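You operate a simulated robot arm through the tools that you are given. There is no shell and no other tool.

Carry out the task below with a simulated two-armed robot. There is one attempt and no reset: what you move stays moved.

## Task
Move the red coupler from block ONE to block THREE and turn its air on.
Fine: shut lever ONE and wait for 0 psi first; rest the cap on the dot, then cap block ONE.

The check looks at the end state, three seconds after you hand in, the way a careful person would. Anything else that was tipped, shoved, dropped, spilled or broken makes it a failure. A push-on lid holds only when it is set on centred and level and pressed home; a screw cap is set on level and turned clockwise until tight.

## Robot
Two 6-joint arms with two-finger parallel grippers on one trunk that stands fixed in place. Base frame: the origin is at the foot of the trunk, x ahead of it, y to its left, z up. Units: cm, rad, N and s.
The left shoulder is at [5, 17, 135], the right one opposite. Each reaches about 109.2 cm from its shoulder. Payload 1.57 kg a hand.
The tool frame of a hand sits at the grasp point between the pads (the TCP): z along the fingers, y along the line on which they close. The tips reach 3 cm beyond it. The gripper opens to 8 cm. The fingers are 1.7 cm wide and 1.2 cm thick; the gripper's body (4 by 8.2 cm) begins 8 cm behind the TCP.
Orientation is that of the tool frame in the base frame, as [roll, pitch, yaw] about the fixed x, y, z axes, in that order (R = Rz(yaw) Ry(pitch) Rx(roll)). With the fingers straight down and closing along the base's y, the tool's x points along the base's -x, its y along +y and its z along -z.

## Interface
- The arms move only by the tool move_arm. It takes "left_rows", "right_rows" or both (then of equal length, played together; a hand with none holds still); each is a list of rows, each a list of 3 entries, a list of its own where there are three numbers: the shift along the tool's x, y, z in cm, then the turn, a rotation vector about the tool's x, y, z in rad, then the opening in per cent of the stroke, from 0 (shut) to 100 (fully open). In form: [[[dx, dy, dz], [wx, wy, wz], fingers], ...]. A call has 1 to 20 rows; each row is the pose to reach, as a shift and turn from the pose commanded when the call began, along the tool's axes at that moment. Rows are played at 5 a second. More than 5 cm and 0.15 rad between two rows, or a gripper value outside its range, and nothing of the call is played. Where a pose cannot be reached the arm comes as near as it can. A force on the tool above 40 N (or 10 N above the force at the start of the call, whichever is more), or a blocked arm, ends the call early, and 0.2 s more pass. Each finger travels about 4.5 cm/s and halts on what it meets, pressing with about 26 N; the grip force reading is that of the motor and also rises with nothing between the fingers. The clock runs only during rows and for 0.2 s after the last one: add rows that repeat a pose to give the fingers time. The reply holds the time, the measured pose of the TCP, the force on the tool along the base axes, the opening and the grip force, in the units named above and with some noise, with the torque about the TCP (base axes, N m) and any sound that the robot's microphone picked up, and new pictures: "show" is both (left out), scene, wrist or none (wrist: the cameras of the hands that moved).
- Cameras (640 x 400 px; columns grow to the right, rows downward): "scene" is now at [2.46, 0.84, 191.83]; the picture's right is [-0.04, -1.00, 0.00], its down [-0.74, 0.03, -0.67] and it looks along [0.67, -0.03, -0.75] (base axes); focal length 314 px, centre (320, 200). "left" rides on the left gripper at [7.2, 0.7, -12.2] in its tool frame; the picture's right is [-0.09, 1.00, 0.00], its down [-0.84, -0.08, -0.54] and it looks along [-0.54, -0.05, 0.84] (tool axes); focal length 238 px, centre (320, 200). "right" rides on the right gripper at [7.2, -0.7, -12.2] in its tool frame; the picture's right is [0.09, 1.00, 0.00], its down [-0.84, 0.08, -0.54] and it looks along [-0.54, 0.05, 0.84] (tool axes); focal length 238 px, centre (320, 200). There is no depth. A picture from a camera that has moved, and an enlarged one, comes with that camera's place and axes in the base frame and with its lens. The place of the scene camera against the robot may be out by one fixed shift of up to 2.5 cm in any direction.
- slide_trunk(by): slides the trunk up (or, below 0, down) by that many cm; the arms and the scene camera ride with it, the base frame stays. It gives what a move gives, with no picture.
- head_to(pan, tilt): turns the head with the scene camera to pan (to the left, within 1.501 rad either way) and tilt (down, from -0.506 to 1.204), counted from straight ahead of the robot. It gives what a move gives, and a new picture of the scene camera.
- zoom(camera, box): a new picture of the part [left, top, right, bottom] of that camera's present view, enlarged. The clock stands still meanwhile.
- job_done(): hands the job in; it is judged then, once.

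Nothing tells you positions but the pictures and the camera data. Unless the task says otherwise, let go and move clear before handing in.

The tools are called after "Call:" as a command line: name --argument value ..., lists and objects as JSON in quotes. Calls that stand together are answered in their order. move_arm: Moves the arms, as the interface text tells. Its arguments: {"type":"object","properties":{"left_rows":{"type":"array","items":{"type":"array"}},"right_rows":{"type":"array","items":{"type":"array"}},"show":{"type":"string","enum":["both","scene","wrist","none"]}},"required":[]} The other tools are called the same way: slide_trunk (by) moves the trunk up or down; head_to (pan, tilt) turns the head that bears the scene camera; zoom (camera, box) takes an enlarged picture of a part of a camera's view; job_done () hands the job in.

At the start:

```text
clock: 0.0
left_tcp_pos: [58.14, 54.01, 123.94]
left_ee_rot: [3.14, -0.001, -3.141]
left_ft_force: [-0.3, -0.7, -0.2]
left_wrist_torque: [-0.03, 0.01, 0.03]
left_opening: 7.96
left_grasp_force: 0.1
right_tcp_pos: [67.2, -14.28, 123.98]
right_ee_rot: [-3.141, 0.0, -3.141]
right_ft_force: [-0.1, 0.2, 0.5]
right_wrist_torque: [-0.01, -0.02, 0.01]
right_opening: 7.99
right_grasp_force: 0.0
trunk travel left (down, up): [-96.5, 0.5]
head pan, tilt (commanded): [-0.04, 0.841]
```

scene: 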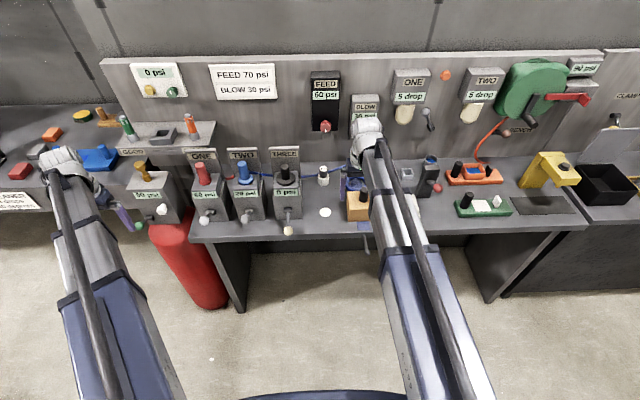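
right: 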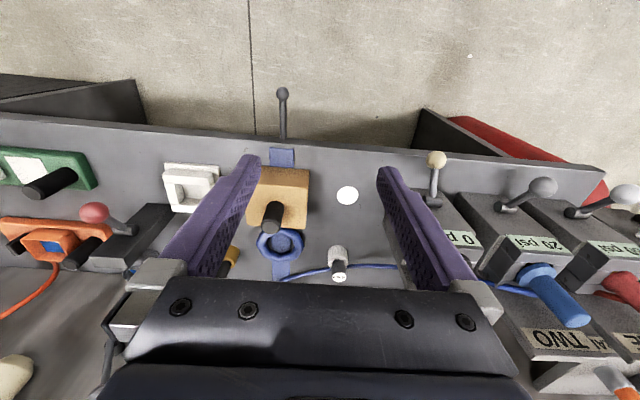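
left: 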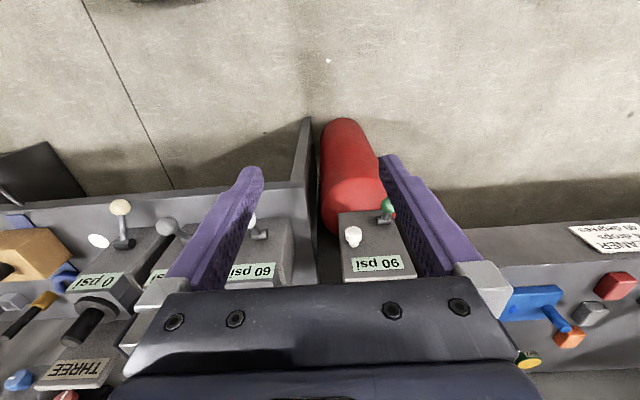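

I see a bench with three blocks ONE (red coupler, 60 psi), TWO (blue, 20 psi), THREE (a black cap or plug, 0 psi), with levers in front. I'll zoom in to study them before moving.

Call:
zoom --camera "scene" --box '[120, 130, 360, 280]'

Call:
zoom --camera "scene" --box '[180, 140, 340, 240]'

Call:
zoom --camera "scene" --box '[100, 50, 440, 170]'

Call:
zoom --camera "right" --box '[400, 130, 640, 400]'

Call:
zoom --camera "left" --box '[0, 170, 320, 400]'

```text
2.67 times, centred on (240, 205) of scene
camera zoom: at [2.46, 0.84, 191.83], right [-0.04, -1.0, 0.0], down [-0.74, 0.03, -0.67], along [0.67, -0.03, -0.75], focal length 838 px, centre (533, 187)
```

zoom: 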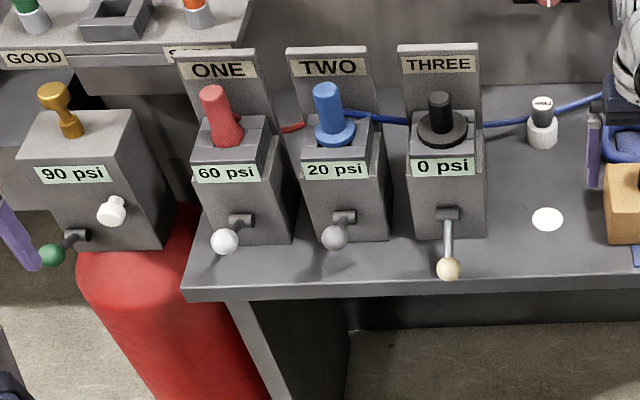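

```text
4.00 times, centred on (260, 190) of scene
camera zoom: at [2.46, 0.84, 191.83], right [-0.04, -1.0, 0.0], down [-0.74, 0.03, -0.67], along [0.67, -0.03, -0.75], focal length 1257 px, centre (560, 240)
```

zoom: 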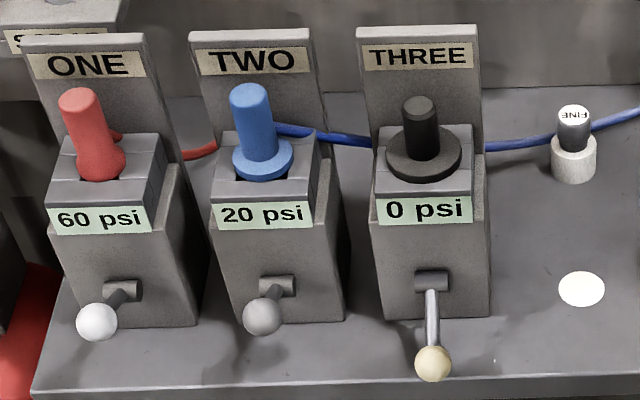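

```text
1.88 times, centred on (270, 110) of scene
camera zoom: at [2.46, 0.84, 191.83], right [-0.04, -1.0, 0.0], down [-0.74, 0.03, -0.67], along [0.67, -0.03, -0.75], focal length 591 px, centre (414, 369)
```

zoom: 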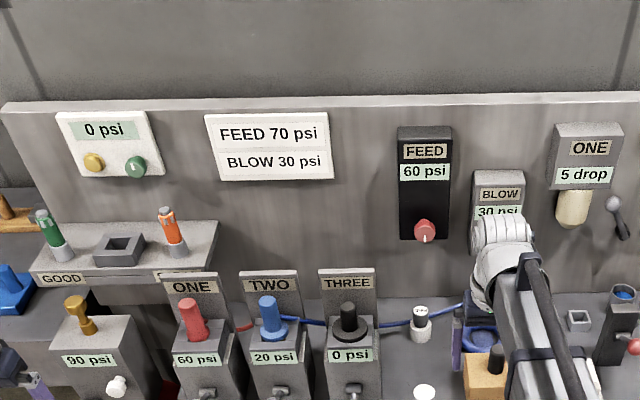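

```text
1.48 times, centred on (520, 265) of right
camera zoom: at [60.09, -15.05, 136.24], right [-0.09, 1.0, 0.0], down [0.84, 0.08, 0.54], along [0.54, 0.05, -0.84], focal length 353 px, centre (24, 104)
```

zoom: 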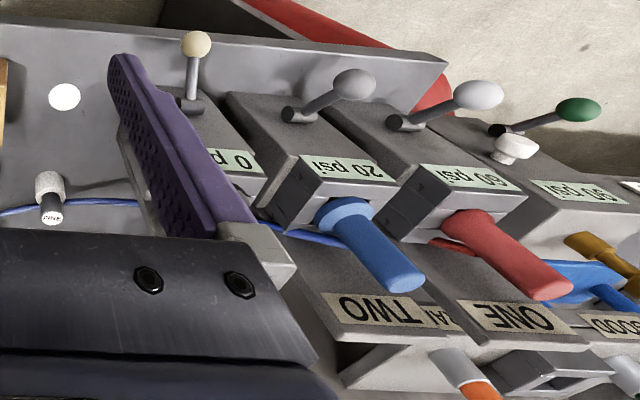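

```text
1.74 times, centred on (160, 285) of left
camera zoom: at [50.97, 54.76, 136.14], right [0.09, 1.0, 0.0], down [0.84, -0.08, 0.54], along [0.54, -0.05, -0.84], focal length 414 px, centre (598, 52)
```

zoom: 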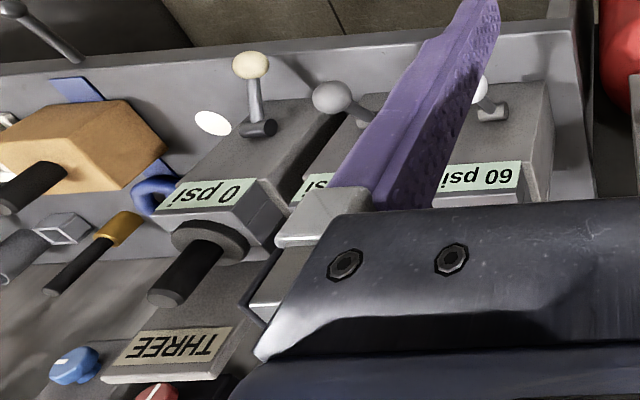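

The three blocks sit at roughly x≈83–90, with ONE at y≈38 and THREE at y≈9. The white dot is near (87.7, -6.3, 90.3). Lever ONE points up (on) and lever THREE points down (off). I'll take closer looks with the head turned before touching anything.

Call:
head_to --pan 0.25 --tilt 0.8

```text
clock: 0.8
left_tcp_pos: [58.18, 54.16, 124.06]
left_ee_rot: [3.14, -0.002, -3.14]
left_ft_force: [1.0, -0.6, -0.3]
left_wrist_torque: [-0.01, -0.01, -0.04]
left_opening: 8.01
left_grasp_force: 0.1
right_tcp_pos: [67.29, -14.24, 124.01]
right_ee_rot: [-3.141, 0.0, 3.141]
right_ft_force: [-0.3, 0.8, -0.2]
right_wrist_torque: [-0.03, -0.01, -0.01]
right_opening: 8.0
right_grasp_force: 0.0
trunk travel left (down, up): [-96.5, 0.5]
head pan, tilt (commanded): [0.25, 0.799]
camera scene: at [2.42, 3.14, 192.16], right [0.25, -0.97, 0.0], down [-0.69, -0.18, -0.7], along [0.68, 0.17, -0.72], focal length 314 px, centre (320, 200)
```

scene: 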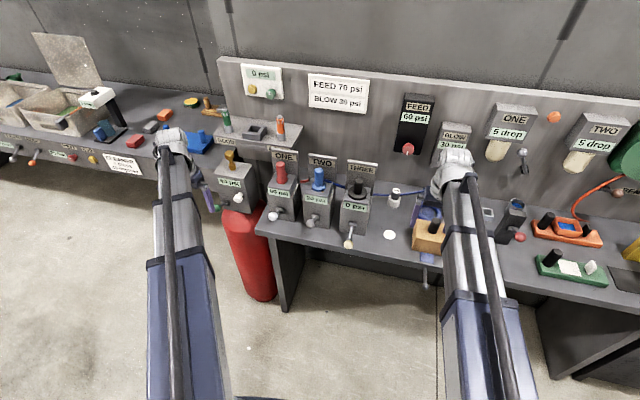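

Call:
zoom --camera "scene" --box '[255, 150, 335, 200]'

Call:
zoom --camera "scene" --box '[330, 160, 410, 210]'

Call:
zoom --camera "scene" --box '[255, 190, 335, 240]'

Call:
zoom --camera "scene" --box '[330, 200, 410, 250]'

```text
8.00 times, centred on (295, 175) of scene
camera zoom: at [2.42, 3.14, 192.16], right [0.25, -0.97, 0.0], down [-0.69, -0.18, -0.7], along [0.68, 0.17, -0.72], focal length 2513 px, centre (520, 400)
```

zoom: 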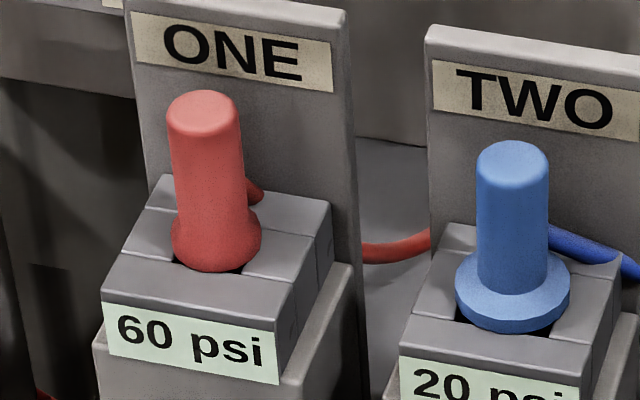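

```text
8.00 times, centred on (370, 185) of scene
camera zoom: at [2.42, 3.14, 192.16], right [0.25, -0.97, 0.0], down [-0.69, -0.18, -0.7], along [0.68, 0.17, -0.72], focal length 2513 px, centre (-80, 320)
```

zoom: 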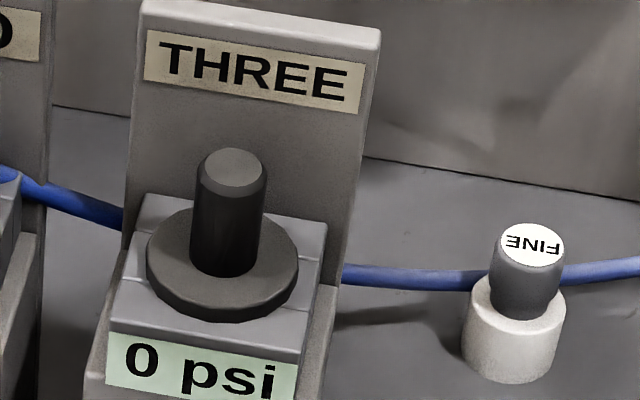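

```text
8.00 times, centred on (295, 215) of scene
camera zoom: at [2.42, 3.14, 192.16], right [0.25, -0.97, 0.0], down [-0.69, -0.18, -0.7], along [0.68, 0.17, -0.72], focal length 2513 px, centre (520, 80)
```

zoom: 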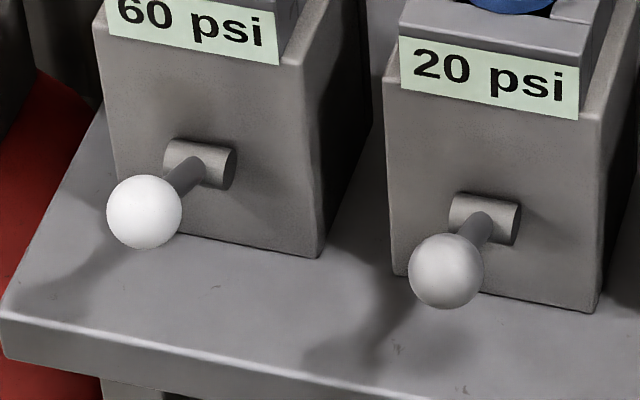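

```text
8.00 times, centred on (370, 225) of scene
camera zoom: at [2.42, 3.14, 192.16], right [0.25, -0.97, 0.0], down [-0.69, -0.18, -0.7], along [0.68, 0.17, -0.72], focal length 2513 px, centre (-80, 0)
```

zoom: 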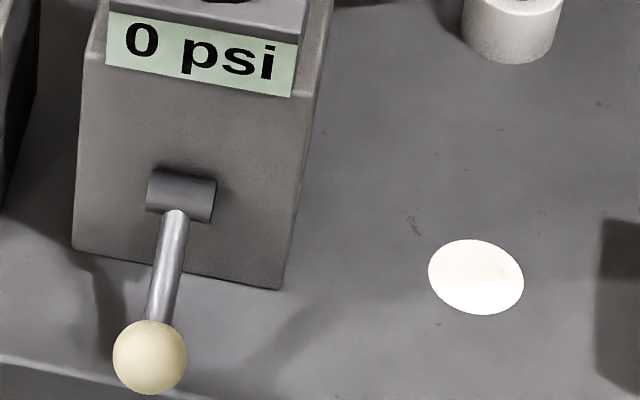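

The 8x zooms show ball knobs about 3.5 cm wide, a cap on THREE with a 7 cm disc and a stem, and a red coupler with a hose out the back. I'll bring the left hand in front of and above lever ONE for an accurate view.

Call:
move_arm --left_rows '[[[-2.4, -3.2, 0.6], [0, 0, 0], 100], [[-4.8, -6.4, 1.2], [0, 0, 0], 100], [[-7.2, -9.6, 1.8], [0, 0, 0], 100], [[-9.6, -12.8, 2.4], [0, 0, 0], 100], [[-12, -16, 3], [0, 0, 0], 100], [[-12, -16, 3], [0, 0, 0], 100]]' --show "both"

```text
clock: 2.2
left_tcp_pos: [70.27, 38.07, 124.07]
left_ee_rot: [3.139, 0.002, -3.14]
left_ft_force: [-0.8, 0.5, 0.2]
left_wrist_torque: [-0.01, 0.01, -0.01]
left_opening: 7.99
left_grasp_force: 0.1
left hand out of reach, approached as far as the arm can: row 1, 2, 3, 4, 5, 6
right_tcp_pos: [67.25, -14.26, 123.97]
right_ee_rot: [3.141, -0.001, -3.141]
right_ft_force: [0.3, -0.2, 0.8]
right_wrist_torque: [-0.01, -0.02, 0.01]
right_opening: 8.01
right_grasp_force: 0.1
trunk travel left (down, up): [-96.5, 0.5]
head pan, tilt (commanded): [0.25, 0.799]
camera scene: at [2.38, 3.21, 192.16], right [0.25, -0.97, 0.0], down [-0.69, -0.18, -0.7], along [0.68, 0.17, -0.72], focal length 314 px, centre (320, 200)
camera left: at [63.13, 38.65, 136.14], right [0.09, 1.0, 0.0], down [0.84, -0.08, 0.54], along [0.54, -0.05, -0.84], focal length 238 px, centre (320, 200)
```

scene: 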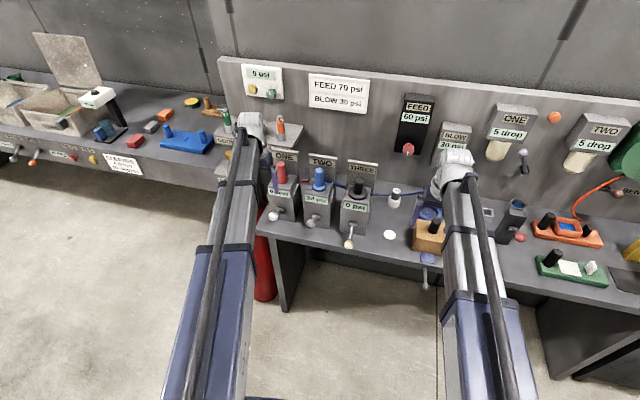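
left: 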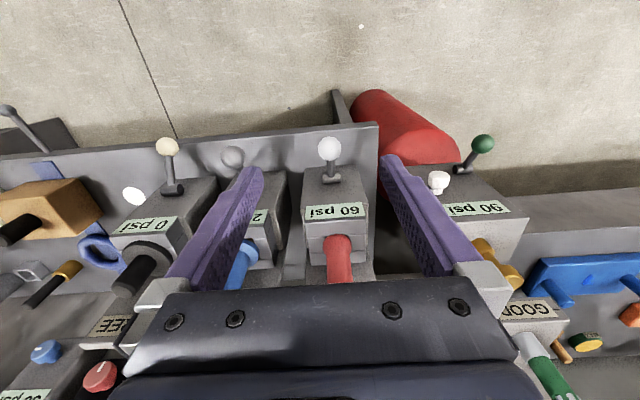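

The left hand is lined up with lever ONE, but the arm couldn't go below z≈124 with the trunk this high. I'll slide the trunk down a little and check the reach.

Call:
slide_trunk --by -12

```text
clock: 3.7
left_tcp_pos: [70.42, 38.15, 111.94]
left_ee_rot: [3.14, 0.001, -3.141]
left_ft_force: [-0.7, -1.0, 0.6]
left_wrist_torque: [0.02, 0.0, 0.01]
left_opening: 7.99
left_grasp_force: 0.2
right_tcp_pos: [67.27, -14.25, 112.04]
right_ee_rot: [-3.14, 0.0, 3.141]
right_ft_force: [0.4, 0.4, 0.5]
right_wrist_torque: [0.01, 0.0, -0.01]
right_opening: 7.99
right_grasp_force: 0.1
trunk travel left (down, up): [-84.5, 12.5]
head pan, tilt (commanded): [0.25, 0.799]
```

The trunk moved down cleanly. Next I'll test what vertical travel the left arm has here with a small upward move.

Call:
move_arm --left_rows '[[[0, 0, -2], [0, 0, 0], 100], [[0, 0, -2], [0, 0, 0], 100]]' --show "wrist"

```text
clock: 4.3
left_tcp_pos: [70.41, 38.09, 111.93]
left_ee_rot: [3.141, 0.001, -3.14]
left_ft_force: [0.5, 1.3, -0.1]
left_wrist_torque: [-0.01, 0.01, -0.01]
left_opening: 8.0
left_grasp_force: 0.1
left hand out of reach, approached as far as the arm can: row 1, 2
right_tcp_pos: [67.23, -14.29, 111.84]
right_ee_rot: [-3.141, 0.0, 3.14]
right_ft_force: [-0.6, -0.4, -0.4]
right_wrist_torque: [-0.03, -0.02, -0.04]
right_opening: 8.02
right_grasp_force: 0.1
trunk travel left (down, up): [-84.5, 12.5]
head pan, tilt (commanded): [0.25, 0.799]
camera left: at [63.15, 38.65, 124.14], right [0.09, 1.0, 0.0], down [0.84, -0.08, 0.54], along [0.54, -0.05, -0.84], focal length 238 px, centre (320, 200)
```

left: 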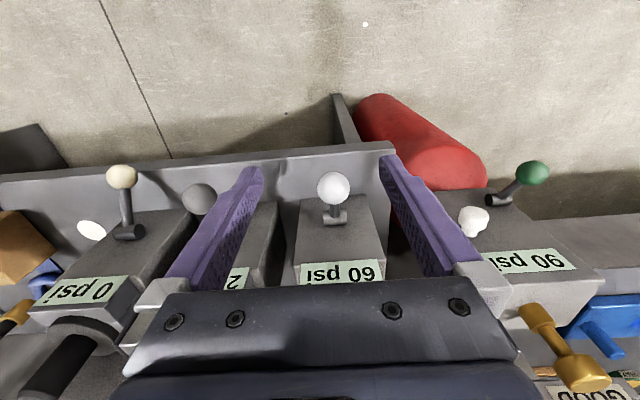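

The hand stays at z≈112, so the commanded pose still sits below the reachable limit. I'll test going higher to learn the range.

Call:
move_arm --left_rows '[[[0, 0, -3], [0, 0, 0], 100], [[0, 0, -6], [0, 0, 0], 100], [[0, 0, -6], [0, 0, 0], 100]]' --show "none"

```text
clock: 5.1
left_tcp_pos: [70.41, 38.04, 111.97]
left_ee_rot: [3.14, 0.0, 3.14]
left_ft_force: [-0.1, 0.4, 1.4]
left_wrist_torque: [0.03, 0.0, 0.02]
left_opening: 8.01
left_grasp_force: 0.1
left hand out of reach, approached as far as the arm can: row 1, 2, 3
right_tcp_pos: [67.3, -14.21, 112.01]
right_ee_rot: [-3.141, 0.0, 3.141]
right_ft_force: [-0.8, 0.2, -0.1]
right_wrist_torque: [0.01, -0.03, 0.02]
right_opening: 8.03
right_grasp_force: 0.1
trunk travel left (down, up): [-84.5, 12.5]
head pan, tilt (commanded): [0.25, 0.799]
```

Vertical commands have no effect on the left arm here. I'll test the right arm with a small vertical shift and also a small horizontal shift, to see whether these arms only move in a plane (with the trunk giving height).

Call:
move_arm --right_rows '[[[0, 0, -3], [0, 0, 0], 100], [[0, 0, -3], [0, 0, 0], 100]]' --left_rows '[[[2, 0, 0], [0, 0, 0], 100], [[2, 0, 0], [0, 0, 0], 100]]' --show "none"

```text
clock: 5.7
left_tcp_pos: [68.24, 37.9, 111.99]
left_ee_rot: [3.141, 0.0, 3.141]
left_ft_force: [0.3, -0.1, 0.4]
left_wrist_torque: [0.0, -0.01, 0.02]
left_opening: 7.99
left_grasp_force: 0.1
right_tcp_pos: [67.36, -14.22, 111.91]
right_ee_rot: [3.141, 0.001, 3.141]
right_ft_force: [0.4, -0.1, -0.3]
right_wrist_torque: [-0.02, 0.02, 0.0]
right_opening: 8.0
right_grasp_force: 0.1
right hand out of reach, approached as far as the arm can: row 1, 2
trunk travel left (down, up): [-84.5, 12.5]
head pan, tilt (commanded): [0.25, 0.799]
```

The arms move in a horizontal plane, so height comes only from the trunk, and both hands share the same height. I take knob ONE to be at about (76.0, 38.85, 102), with its off position at z≈93.7. I'll move the left hand with closed fingers above knob ONE, and draw the right hand back clear of the bench.

Call:
move_arm --left_rows '[[[-2.4, 0.3, 0], [0, 0, 0], 60], [[-4.8, 0.6, 0], [0, 0, 0], 20], [[-7.15, 0.85, 0], [0, 0, 0], 0], [[-7.15, 0.85, 0], [0, 0, 0], 0], [[-7.15, 0.85, 0], [0, 0, 0], 0], [[-7.15, 0.85, 0], [0, 0, 0], 0]]' --right_rows '[[[3, 0, 0], [0, 0, 0], 100], [[6, 0, 0], [0, 0, 0], 100], [[9, 0, 0], [0, 0, 0], 100], [[12, 0, 0], [0, 0, 0], 100], [[12, 0, 0], [0, 0, 0], 100], [[12, 0, 0], [0, 0, 0], 100]]' --show "both"

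```text
clock: 7.1
left_tcp_pos: [75.67, 38.64, 111.99]
left_ee_rot: [3.14, 0.002, -3.142]
left_ft_force: [1.3, -1.1, -0.2]
left_wrist_torque: [-0.03, -0.02, 0.02]
left_opening: 0.0
left_grasp_force: 20.6
right_tcp_pos: [55.11, -14.06, 112.01]
right_ee_rot: [3.141, -0.001, -3.141]
right_ft_force: [-0.2, 0.3, 0.7]
right_wrist_torque: [0.03, -0.03, 0.03]
right_opening: 7.96
right_grasp_force: 0.0
trunk travel left (down, up): [-84.5, 12.5]
head pan, tilt (commanded): [0.25, 0.799]
camera scene: at [2.37, 3.14, 180.16], right [0.25, -0.97, 0.0], down [-0.69, -0.18, -0.7], along [0.68, 0.17, -0.72], focal length 314 px, centre (320, 200)
camera right: at [47.96, -14.96, 124.26], right [-0.09, 1.0, 0.0], down [0.84, 0.08, 0.54], along [0.54, 0.05, -0.84], focal length 238 px, centre (320, 200)
camera left: at [68.37, 39.25, 124.16], right [0.09, 1.0, 0.0], down [0.84, -0.08, 0.54], along [0.54, -0.05, -0.84], focal length 238 px, centre (320, 200)
```

scene: 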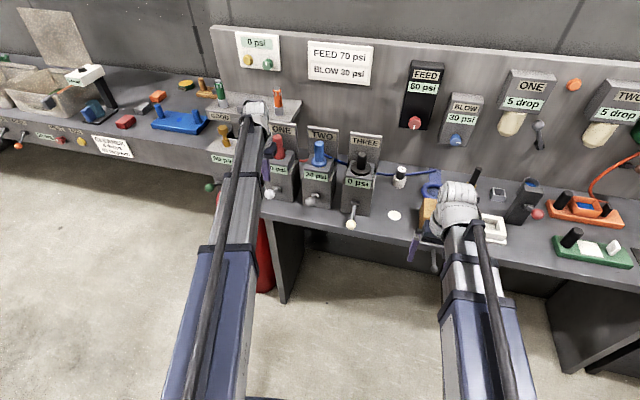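
right: 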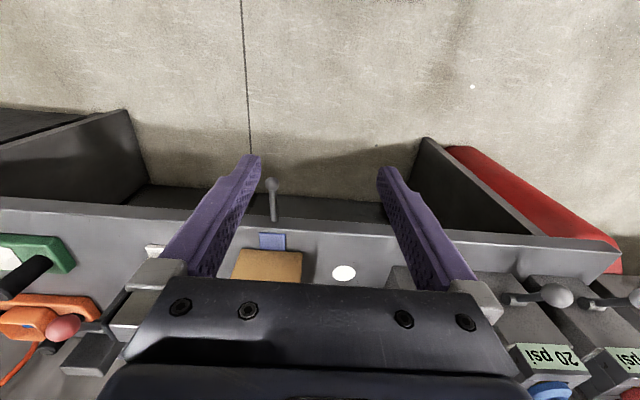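
left: 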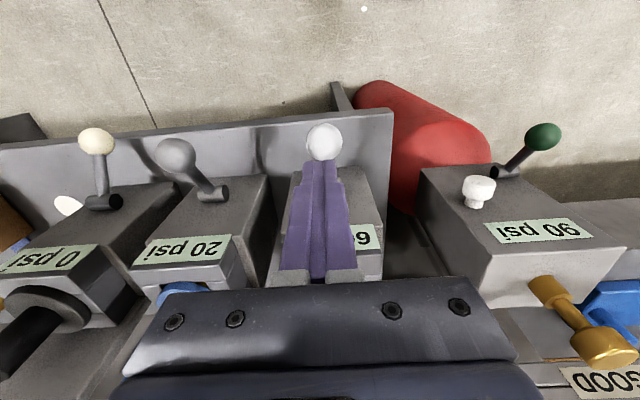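

The closed left fingers are right above knob ONE. I'll lower in steps, watching the force, to press the lever down.

Call:
slide_trunk --by -5

Call:
slide_trunk --by -2.5

Call:
zoom --camera "scene" --box '[240, 130, 400, 230]'

Call:
zoom --camera "left" --box '[0, 0, 640, 400]'

```text
clock: 8.0
left_tcp_pos: [75.7, 38.67, 106.95]
left_ee_rot: [3.139, 0.0, -3.141]
left_ft_force: [0.7, -0.2, 1.1]
left_wrist_torque: [-0.02, 0.0, 0.01]
left_opening: 0.0
left_grasp_force: 21.2
right_tcp_pos: [55.2, -14.3, 107.02]
right_ee_rot: [-3.14, -0.001, -3.141]
right_ft_force: [-1.0, 0.5, 0.5]
right_wrist_torque: [-0.01, 0.01, 0.02]
right_opening: 8.0
right_grasp_force: 0.1
trunk travel left (down, up): [-79.5, 17.5]
head pan, tilt (commanded): [0.25, 0.799]
```

```text
clock: 8.7
left_tcp_pos: [75.83, 38.65, 104.35]
left_ee_rot: [3.141, 0.0, -3.141]
left_ft_force: [0.2, 0.0, 0.9]
left_wrist_torque: [0.0, 0.01, -0.02]
left_opening: 0.0
left_grasp_force: 21.3
right_tcp_pos: [55.27, -14.11, 104.48]
right_ee_rot: [3.14, 0.0, -3.14]
right_ft_force: [-0.3, 0.5, -0.1]
right_wrist_torque: [0.04, 0.02, 0.01]
right_opening: 8.0
right_grasp_force: 0.0
trunk travel left (down, up): [-77.0, 20.0]
head pan, tilt (commanded): [0.25, 0.799]
```

```text
4.00 times, centred on (320, 180) of scene
camera zoom: at [2.55, 3.16, 172.64], right [0.25, -0.97, 0.0], down [-0.7, -0.18, -0.7], along [0.68, 0.17, -0.72], focal length 1257 px, centre (320, 280)
```

zoom: 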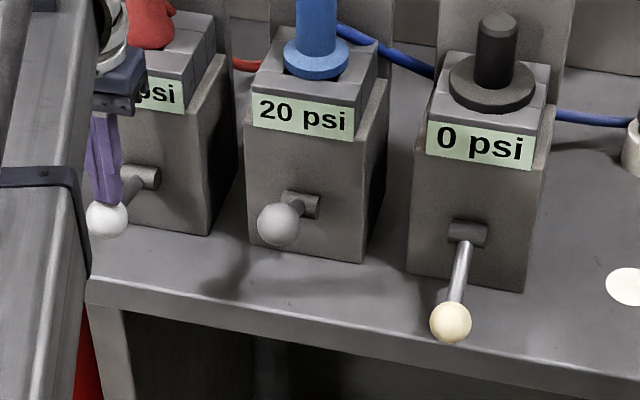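

```text
1.00 times, centred on (320, 200) of left (not enlarged: the box is as wide or as high as the picture)
camera zoom: at [68.59, 39.26, 116.57], right [0.09, 1.0, 0.0], down [0.84, -0.08, 0.54], along [0.54, -0.05, -0.84], focal length 238 px, centre (320, 200)
```

zoom: 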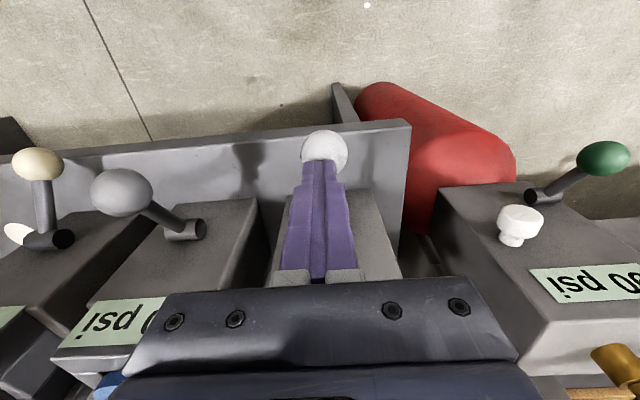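

The lever is following the fingertips with almost no force. I'll continue pressing down in steps.

Call:
slide_trunk --by -3

Call:
slide_trunk --by -2

Call:
zoom --camera "left" --box '[160, 80, 480, 280]'

Call:
zoom --camera "scene" --box '[240, 100, 400, 200]'

```text
clock: 9.5
left_tcp_pos: [75.75, 38.72, 101.55]
left_ee_rot: [3.14, 0.002, -3.141]
left_ft_force: [-0.7, -0.8, -0.5]
left_wrist_torque: [0.01, 0.03, -0.02]
left_opening: 0.0
left_grasp_force: 20.9
right_tcp_pos: [55.15, -14.11, 101.48]
right_ee_rot: [3.141, 0.0, -3.141]
right_ft_force: [-0.6, -0.6, -0.4]
right_wrist_torque: [0.01, 0.01, -0.02]
right_opening: 8.01
right_grasp_force: 0.0
trunk travel left (down, up): [-74.0, 23.0]
head pan, tilt (commanded): [0.25, 0.799]
```

```text
clock: 10.1
left_tcp_pos: [75.63, 38.61, 99.6]
left_ee_rot: [3.138, 0.001, -3.141]
left_ft_force: [0.6, -0.2, -0.3]
left_wrist_torque: [-0.04, 0.0, -0.02]
left_opening: 0.0
left_grasp_force: 21.1
right_tcp_pos: [55.12, -14.2, 99.57]
right_ee_rot: [3.141, 0.001, -3.141]
right_ft_force: [-0.8, 0.1, 0.2]
right_wrist_torque: [0.02, 0.0, 0.02]
right_opening: 7.97
right_grasp_force: 0.0
trunk travel left (down, up): [-72.0, 25.0]
head pan, tilt (commanded): [0.25, 0.799]
```

```text
2.00 times, centred on (320, 180) of left
camera zoom: at [68.39, 39.25, 111.65], right [0.09, 1.0, 0.0], down [0.84, -0.08, 0.54], along [0.54, -0.05, -0.84], focal length 477 px, centre (320, 240)
```

zoom: 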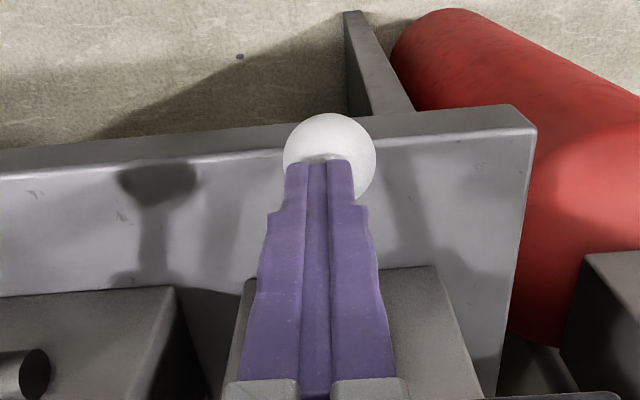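

```text
4.00 times, centred on (320, 150) of scene
camera zoom: at [2.39, 3.15, 167.66], right [0.25, -0.97, 0.0], down [-0.69, -0.18, -0.7], along [0.68, 0.17, -0.72], focal length 1257 px, centre (320, 400)
```

zoom: 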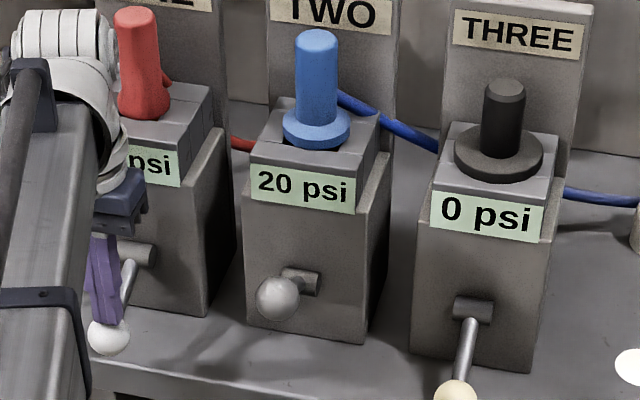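

The ball is still under the tips. About 1 cm more should bring it to the lower stop.

Call:
slide_trunk --by -1.0

Call:
slide_trunk --by -0.4

Call:
zoom --camera "left" --box '[160, 80, 480, 280]'

Call:
zoom --camera "scene" --box '[240, 100, 400, 200]'

```text
clock: 10.7
left_tcp_pos: [75.66, 38.69, 98.52]
left_ee_rot: [3.14, 0.001, 3.141]
left_ft_force: [-0.1, 0.2, -0.2]
left_wrist_torque: [0.0, -0.01, 0.0]
left_opening: 0.01
left_grasp_force: 21.2
right_tcp_pos: [55.2, -14.18, 98.39]
right_ee_rot: [-3.141, 0.0, 3.141]
right_ft_force: [0.3, 0.7, 0.4]
right_wrist_torque: [0.02, 0.0, -0.01]
right_opening: 8.0
right_grasp_force: 0.0
trunk travel left (down, up): [-71.0, 26.0]
head pan, tilt (commanded): [0.25, 0.799]
```

```text
clock: 11.2
left_tcp_pos: [75.5, 38.75, 98.13]
left_ee_rot: [3.139, 0.005, -3.139]
left_ft_force: [4.4, -0.3, 19.5]
left_wrist_torque: [0.08, -0.3, 0.14]
left_opening: 0.0
left_grasp_force: 21.5
right_tcp_pos: [55.09, -14.15, 98.18]
right_ee_rot: [-3.141, 0.001, -3.141]
right_ft_force: [-0.1, 0.2, 0.3]
right_wrist_torque: [0.04, 0.03, 0.01]
right_opening: 8.01
right_grasp_force: 0.1
trunk travel left (down, up): [-70.6, 26.4]
head pan, tilt (commanded): [0.25, 0.799]
```

```text
2.00 times, centred on (320, 180) of left
camera zoom: at [68.35, 39.19, 110.36], right [0.09, 1.0, 0.0], down [0.84, -0.08, 0.54], along [0.54, -0.05, -0.84], focal length 477 px, centre (320, 240)
```

zoom: 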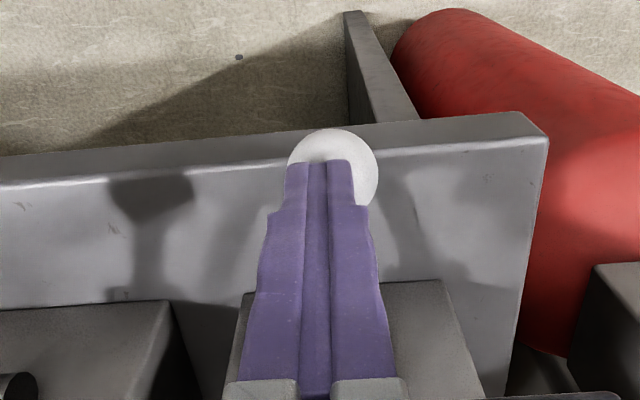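

```text
4.00 times, centred on (320, 150) of scene
camera zoom: at [2.27, 3.05, 166.3], right [0.25, -0.97, 0.0], down [-0.69, -0.18, -0.7], along [0.68, 0.17, -0.72], focal length 1257 px, centre (320, 400)
```

zoom: 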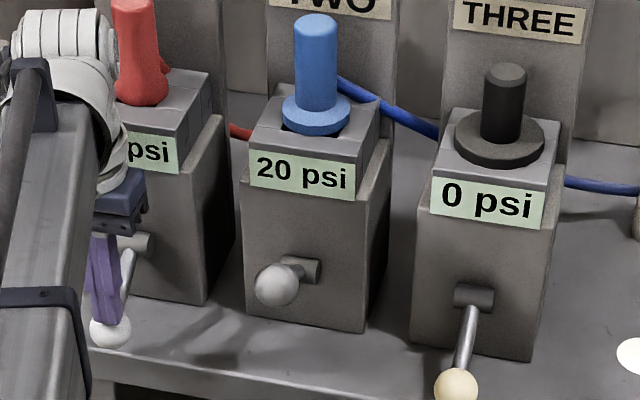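

The force jumped to about 20 N, so lever ONE is at its lower stop. I'll raise the trunk and read the gauge on block ONE.

Call:
slide_trunk --by 14

Call:
head_to --pan 0.2 --tilt 0.75

Call:
zoom --camera "left" --box '[0, 0, 640, 400]'

```text
clock: 12.9
left_tcp_pos: [75.62, 38.56, 112.01]
left_ee_rot: [3.138, -0.001, 3.141]
left_ft_force: [-0.5, 0.3, 0.5]
left_wrist_torque: [0.0, 0.0, -0.04]
left_opening: 0.0
left_grasp_force: 21.3
right_tcp_pos: [55.11, -14.13, 112.07]
right_ee_rot: [-3.141, 0.0, 3.14]
right_ft_force: [0.3, 0.3, -0.3]
right_wrist_torque: [-0.01, 0.01, 0.03]
right_opening: 8.0
right_grasp_force: 0.0
trunk travel left (down, up): [-84.6, 12.4]
head pan, tilt (commanded): [0.25, 0.799]
```

```text
clock: 13.6
left_tcp_pos: [75.64, 38.73, 112.15]
left_ee_rot: [3.14, 0.0, 3.141]
left_ft_force: [0.0, -0.2, -0.5]
left_wrist_torque: [0.01, 0.01, 0.02]
left_opening: 0.0
left_grasp_force: 20.7
right_tcp_pos: [55.14, -14.15, 111.93]
right_ee_rot: [-3.141, 0.0, -3.141]
right_ft_force: [-0.6, -0.5, 0.5]
right_wrist_torque: [-0.01, 0.05, 0.0]
right_opening: 8.0
right_grasp_force: 0.1
trunk travel left (down, up): [-84.6, 12.4]
head pan, tilt (commanded): [0.201, 0.75]
camera scene: at [2.73, 2.81, 180.66], right [0.2, -0.98, 0.0], down [-0.67, -0.14, -0.73], along [0.72, 0.15, -0.68], focal length 314 px, centre (320, 200)
```

scene: 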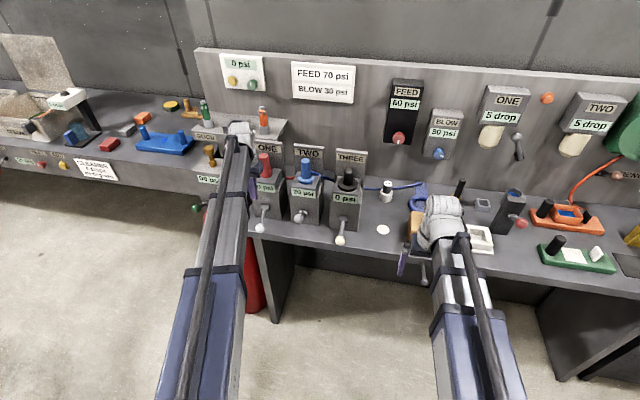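

```text
1.00 times, centred on (320, 200) of left (not enlarged: the box is as wide or as high as the picture)
camera zoom: at [68.41, 39.26, 124.24], right [0.09, 1.0, 0.0], down [0.84, -0.08, 0.54], along [0.54, -0.05, -0.84], focal length 238 px, centre (320, 200)
```

zoom: 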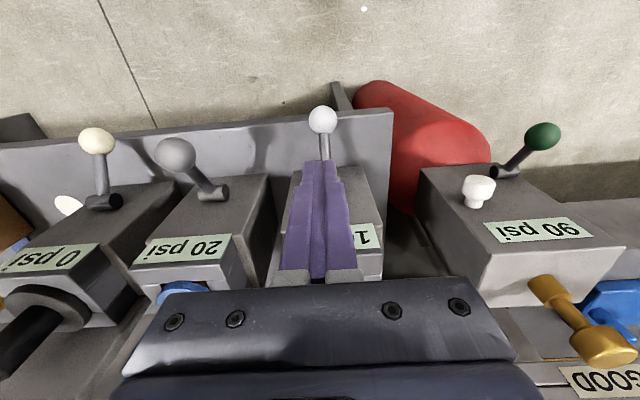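

The lever is down and gauge ONE is already falling (reading in the teens). I'll raise the trunk, pull the left hand back, and bring the right hand toward block THREE for a close look at the cap while the pressure bleeds off.

Call:
slide_trunk --by 12

Call:
move_arm --left_rows '[[[3, 2, 0], [0, 0, 0], 100], [[6, 4, 0], [0, 0, 0], 100], [[9, 6, 0], [0, 0, 0], 100], [[12, 8, 0], [0, 0, 0], 100], [[14, 10, 0], [0, 0, 0], 100], [[14, 10, 0], [0, 0, 0], 100]]' --right_rows '[[[-3, 4, 0], [0, 0, 0], 100], [[-6, 8, 0], [0, 0, 0], 100], [[-9, 12, 0], [0, 0, 0], 100], [[-12, 16, 0], [0, 0, 0], 100], [[-15, 20, 0], [0, 0, 0], 100], [[-17, 23, 0], [0, 0, 0], 100]]' --show "both"

```text
clock: 15.1
left_tcp_pos: [75.7, 38.7, 123.96]
left_ee_rot: [3.14, -0.001, -3.141]
left_ft_force: [0.9, 0.2, -0.3]
left_wrist_torque: [-0.03, 0.0, 0.0]
left_opening: 0.01
left_grasp_force: 21.6
right_tcp_pos: [55.14, -14.07, 124.0]
right_ee_rot: [3.141, 0.0, -3.14]
right_ft_force: [0.6, -0.6, 0.1]
right_wrist_torque: [0.03, -0.01, 0.01]
right_opening: 8.0
right_grasp_force: 0.0
trunk travel left (down, up): [-96.6, 0.4]
head pan, tilt (commanded): [0.201, 0.75]
```

```text
clock: 16.4
left_tcp_pos: [61.85, 48.48, 123.93]
left_ee_rot: [3.14, 0.001, -3.14]
left_ft_force: [0.0, 0.0, -0.1]
left_wrist_torque: [0.0, 0.03, 0.0]
left_opening: 8.01
left_grasp_force: 0.1
right_tcp_pos: [71.98, 9.19, 124.01]
right_ee_rot: [3.141, 0.001, 3.141]
right_ft_force: [-0.6, -0.4, 0.8]
right_wrist_torque: [0.0, -0.01, 0.04]
right_opening: 8.01
right_grasp_force: 0.0
trunk travel left (down, up): [-96.6, 0.4]
head pan, tilt (commanded): [0.201, 0.75]
camera scene: at [2.8, 2.86, 192.66], right [0.2, -0.98, 0.0], down [-0.67, -0.14, -0.73], along [0.72, 0.15, -0.68], focal length 314 px, centre (320, 200)
camera right: at [64.82, 8.31, 136.32], right [-0.09, 1.0, 0.0], down [0.84, 0.08, 0.54], along [0.54, 0.05, -0.84], focal length 238 px, centre (320, 200)
camera left: at [54.63, 49.1, 136.2], right [0.09, 1.0, 0.0], down [0.84, -0.08, 0.54], along [0.54, -0.05, -0.84], focal length 238 px, centre (320, 200)
```

scene: 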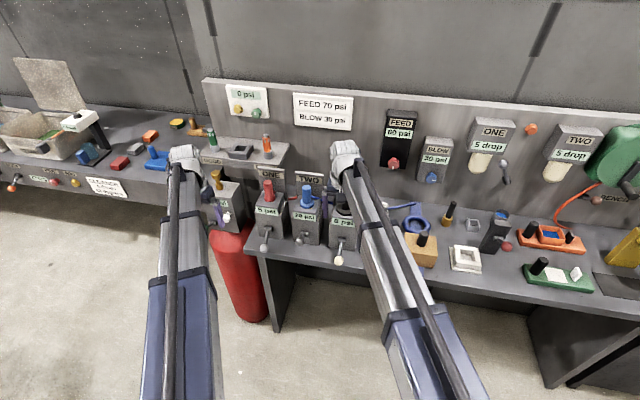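
right: 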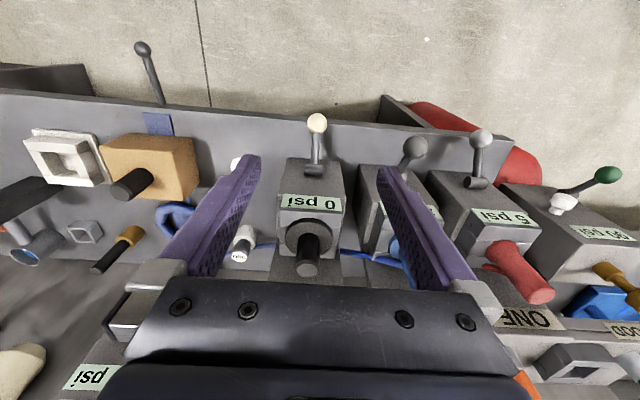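
left: 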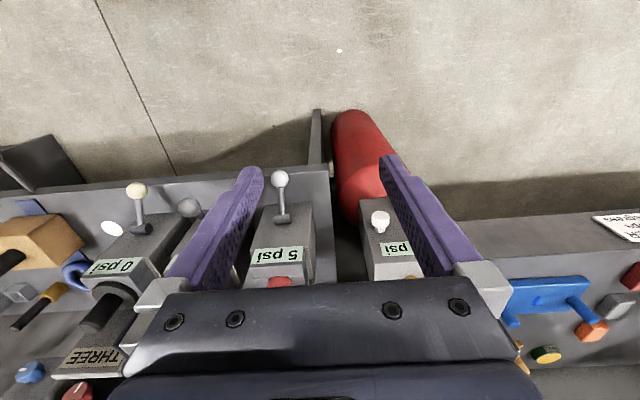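

Gauge ONE reads 5 psi and is falling. I'll zoom in on the cap on THREE and the red coupler with its hose.

Call:
zoom --camera "right" --box '[240, 140, 400, 290]'

Call:
zoom --camera "right" --box '[380, 170, 620, 370]'

Call:
zoom --camera "scene" --box '[240, 160, 360, 260]'

```text
2.67 times, centred on (320, 215) of right
camera zoom: at [64.82, 8.31, 136.32], right [-0.09, 1.0, 0.0], down [0.84, 0.08, 0.54], along [0.54, 0.05, -0.84], focal length 636 px, centre (320, 160)
```

zoom: 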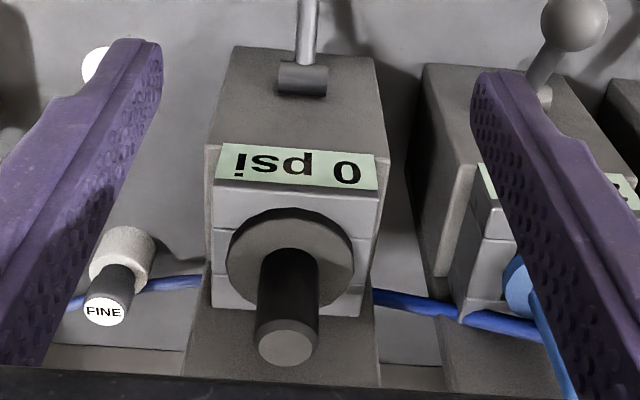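

```text
2.00 times, centred on (500, 270) of right
camera zoom: at [64.82, 8.31, 136.32], right [-0.09, 1.0, 0.0], down [0.84, 0.08, 0.54], along [0.54, 0.05, -0.84], focal length 477 px, centre (-40, 60)
```

zoom: 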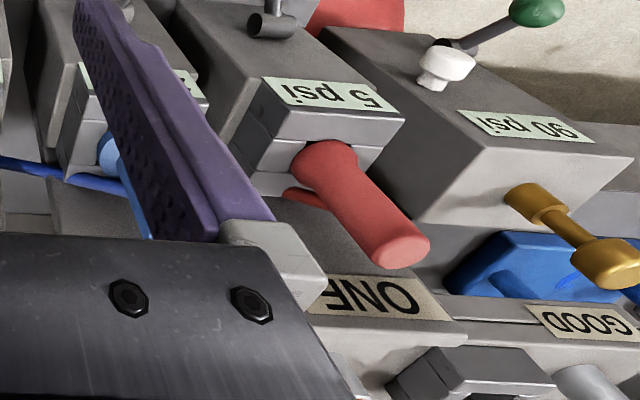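

```text
4.00 times, centred on (300, 210) of scene
camera zoom: at [2.8, 2.86, 192.66], right [0.2, -0.98, 0.0], down [-0.67, -0.14, -0.73], along [0.72, 0.15, -0.68], focal length 1257 px, centre (400, 160)
```

zoom: 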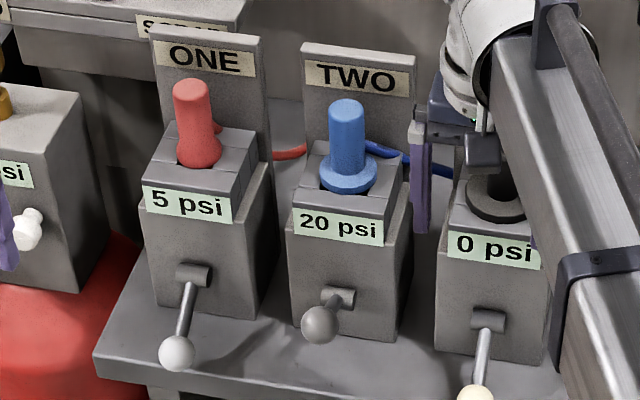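

The cap's axis looks to be at (88.5, 8.9), with the disc top near z≈110 and the stem top near 115.7. The right hand will go above it, then I'll lower the trunk.

Call:
move_arm --right_rows '[[[-4, 0, 0], [0, 0, 0], 100], [[-8, 0, 0], [0, 0, 0], 100], [[-12, 0, 0], [0, 0, 0], 100], [[-15, -0.1, 0], [0, 0, 0], 100], [[-16.5, -0.1, 0], [0, 0, 0], 100], [[-16.5, -0.1, 0], [0, 0, 0], 100]]' --show "both"

```text
clock: 17.9
left_tcp_pos: [61.88, 48.44, 124.06]
left_ee_rot: [3.139, -0.002, -3.141]
left_ft_force: [0.0, 0.6, -0.1]
left_wrist_torque: [0.01, -0.01, -0.03]
left_opening: 8.02
left_grasp_force: 0.0
right_tcp_pos: [88.4, 8.74, 124.06]
right_ee_rot: [-3.141, 0.002, 3.141]
right_ft_force: [0.1, 0.4, -0.4]
right_wrist_torque: [0.04, -0.04, -0.01]
right_opening: 8.0
right_grasp_force: 0.1
trunk travel left (down, up): [-96.6, 0.4]
head pan, tilt (commanded): [0.201, 0.75]
camera scene: at [2.74, 2.81, 192.66], right [0.2, -0.98, 0.0], down [-0.67, -0.14, -0.73], along [0.72, 0.15, -0.68], focal length 314 px, centre (320, 200)
camera right: at [81.18, 7.92, 136.32], right [-0.09, 1.0, 0.0], down [0.84, 0.08, 0.54], along [0.54, 0.05, -0.84], focal length 238 px, centre (320, 200)
```

scene: 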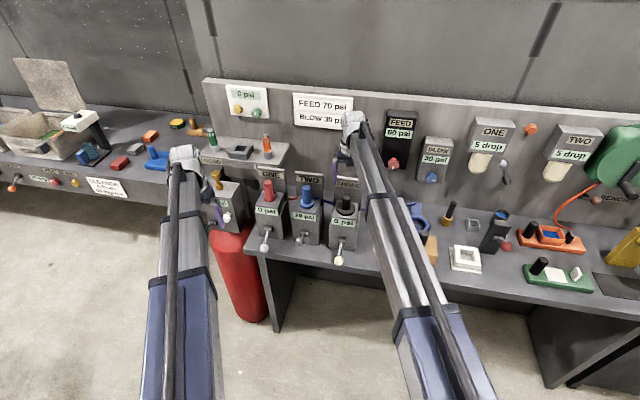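
right: 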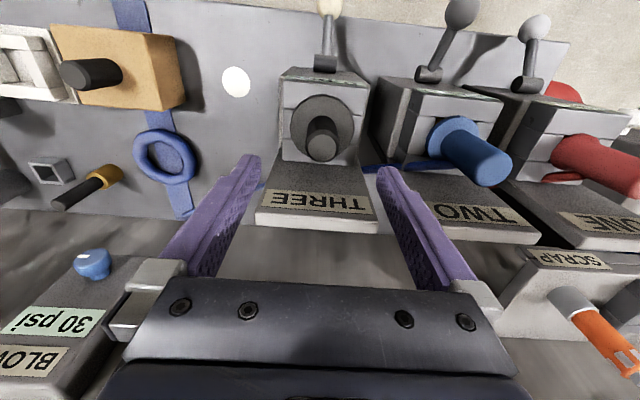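

Gauge ONE looks to read 0 psi. I'll verify that and refine the cap's axis from this near-overhead view.

Call:
zoom --camera "scene" --box '[240, 170, 360, 245]'

Call:
zoom --camera "right" --box '[240, 50, 400, 230]'

Call:
zoom --camera "right" --box '[360, 60, 640, 260]'

```text
5.33 times, centred on (300, 208) of scene
camera zoom: at [2.74, 2.81, 192.66], right [0.2, -0.98, 0.0], down [-0.67, -0.14, -0.73], along [0.72, 0.15, -0.68], focal length 1676 px, centre (427, 160)
```

zoom: 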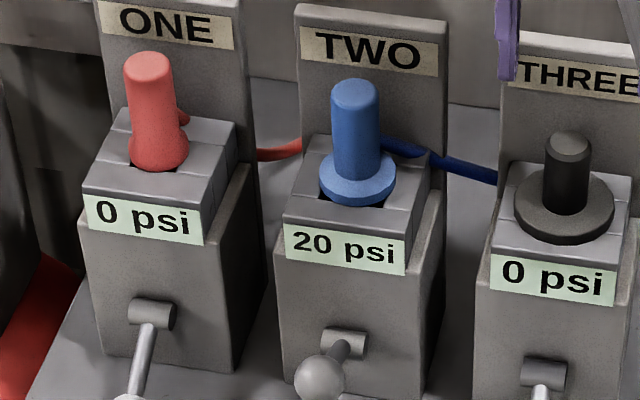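

```text
2.22 times, centred on (320, 140) of right
camera zoom: at [81.18, 7.92, 136.32], right [-0.09, 1.0, 0.0], down [0.84, 0.08, 0.54], along [0.54, 0.05, -0.84], focal length 530 px, centre (320, 333)
```

zoom: 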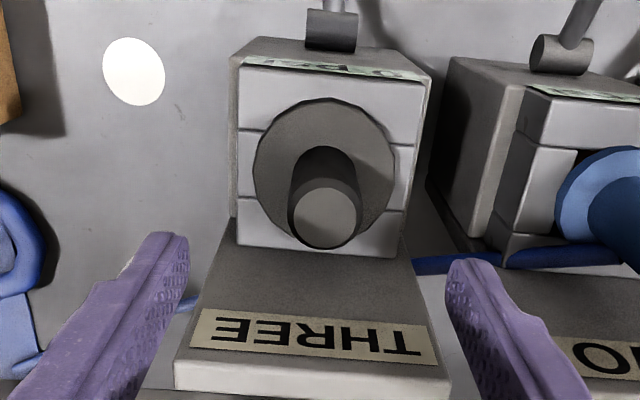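

```text
2.00 times, centred on (500, 160) of right
camera zoom: at [81.18, 7.92, 136.32], right [-0.09, 1.0, 0.0], down [0.84, 0.08, 0.54], along [0.54, 0.05, -0.84], focal length 477 px, centre (-40, 280)
```

zoom: 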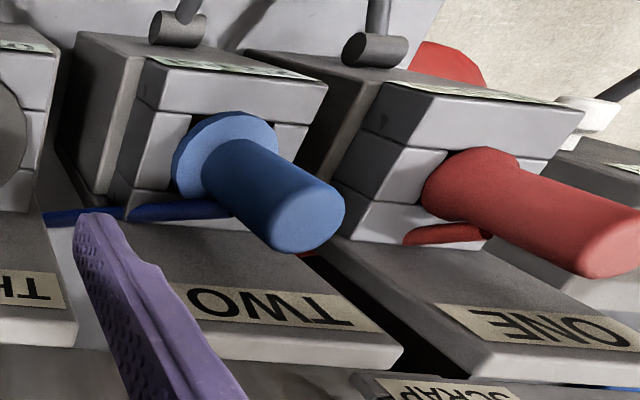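

Gauge ONE now clearly reads 0 psi. The cap axis is about (88.6, 8.8), so I'll make a small correction and lower onto the stem.

Call:
move_arm --right_rows '[[[-0.2, 0.15, 0], [0, 0, 0], 100], [[-0.2, 0.15, 0], [0, 0, 0], 100]]' --show "none"

Call:
slide_trunk --by -7

Call:
zoom --camera "right" --box '[160, 50, 480, 250]'

Call:
zoom --camera "scene" --box '[260, 130, 420, 230]'

```text
clock: 18.4
left_tcp_pos: [61.79, 48.34, 124.11]
left_ee_rot: [3.14, 0.0, 3.142]
left_ft_force: [0.3, 0.3, 0.8]
left_wrist_torque: [0.01, 0.01, -0.01]
left_opening: 8.01
left_grasp_force: 0.0
right_tcp_pos: [88.4, 8.73, 124.04]
right_ee_rot: [-3.141, 0.002, 3.141]
right_ft_force: [0.4, -0.5, -0.3]
right_wrist_torque: [0.01, 0.0, -0.03]
right_opening: 7.98
right_grasp_force: 0.2
right hand out of reach, approached as far as the arm can: row 1, 2
trunk travel left (down, up): [-96.6, 0.4]
head pan, tilt (commanded): [0.201, 0.75]
```

```text
clock: 19.5
left_tcp_pos: [61.86, 48.41, 117.08]
left_ee_rot: [3.139, 0.0, -3.141]
left_ft_force: [-1.0, -0.4, -0.1]
left_wrist_torque: [0.03, 0.02, -0.01]
left_opening: 8.0
left_grasp_force: 0.0
right_tcp_pos: [88.34, 8.76, 117.15]
right_ee_rot: [3.141, 0.001, -3.14]
right_ft_force: [0.4, 0.0, -0.1]
right_wrist_torque: [-0.02, -0.04, 0.01]
right_opening: 8.01
right_grasp_force: 0.1
trunk travel left (down, up): [-89.6, 7.4]
head pan, tilt (commanded): [0.201, 0.75]
```

```text
2.00 times, centred on (320, 150) of right
camera zoom: at [81.15, 7.91, 129.34], right [-0.09, 1.0, 0.0], down [0.84, 0.08, 0.54], along [0.54, 0.05, -0.84], focal length 477 px, centre (320, 300)
```

zoom: 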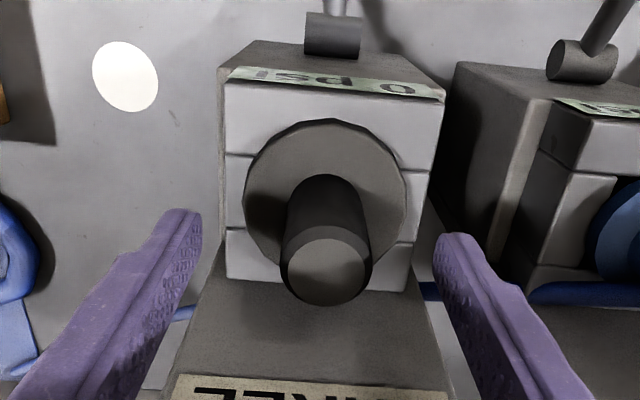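

```text
4.00 times, centred on (340, 180) of scene
camera zoom: at [2.71, 2.8, 185.67], right [0.2, -0.98, 0.0], down [-0.67, -0.14, -0.73], along [0.72, 0.15, -0.68], focal length 1257 px, centre (240, 280)
```

zoom: 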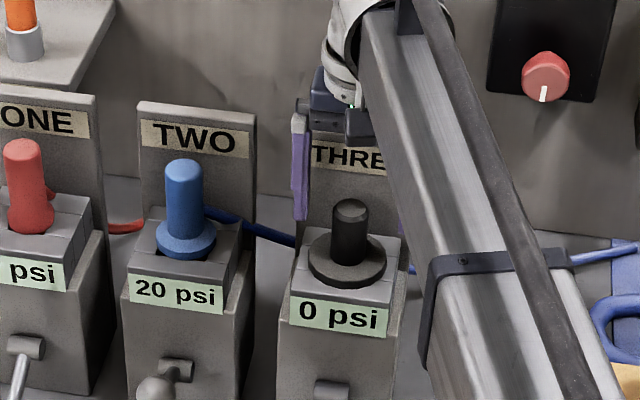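

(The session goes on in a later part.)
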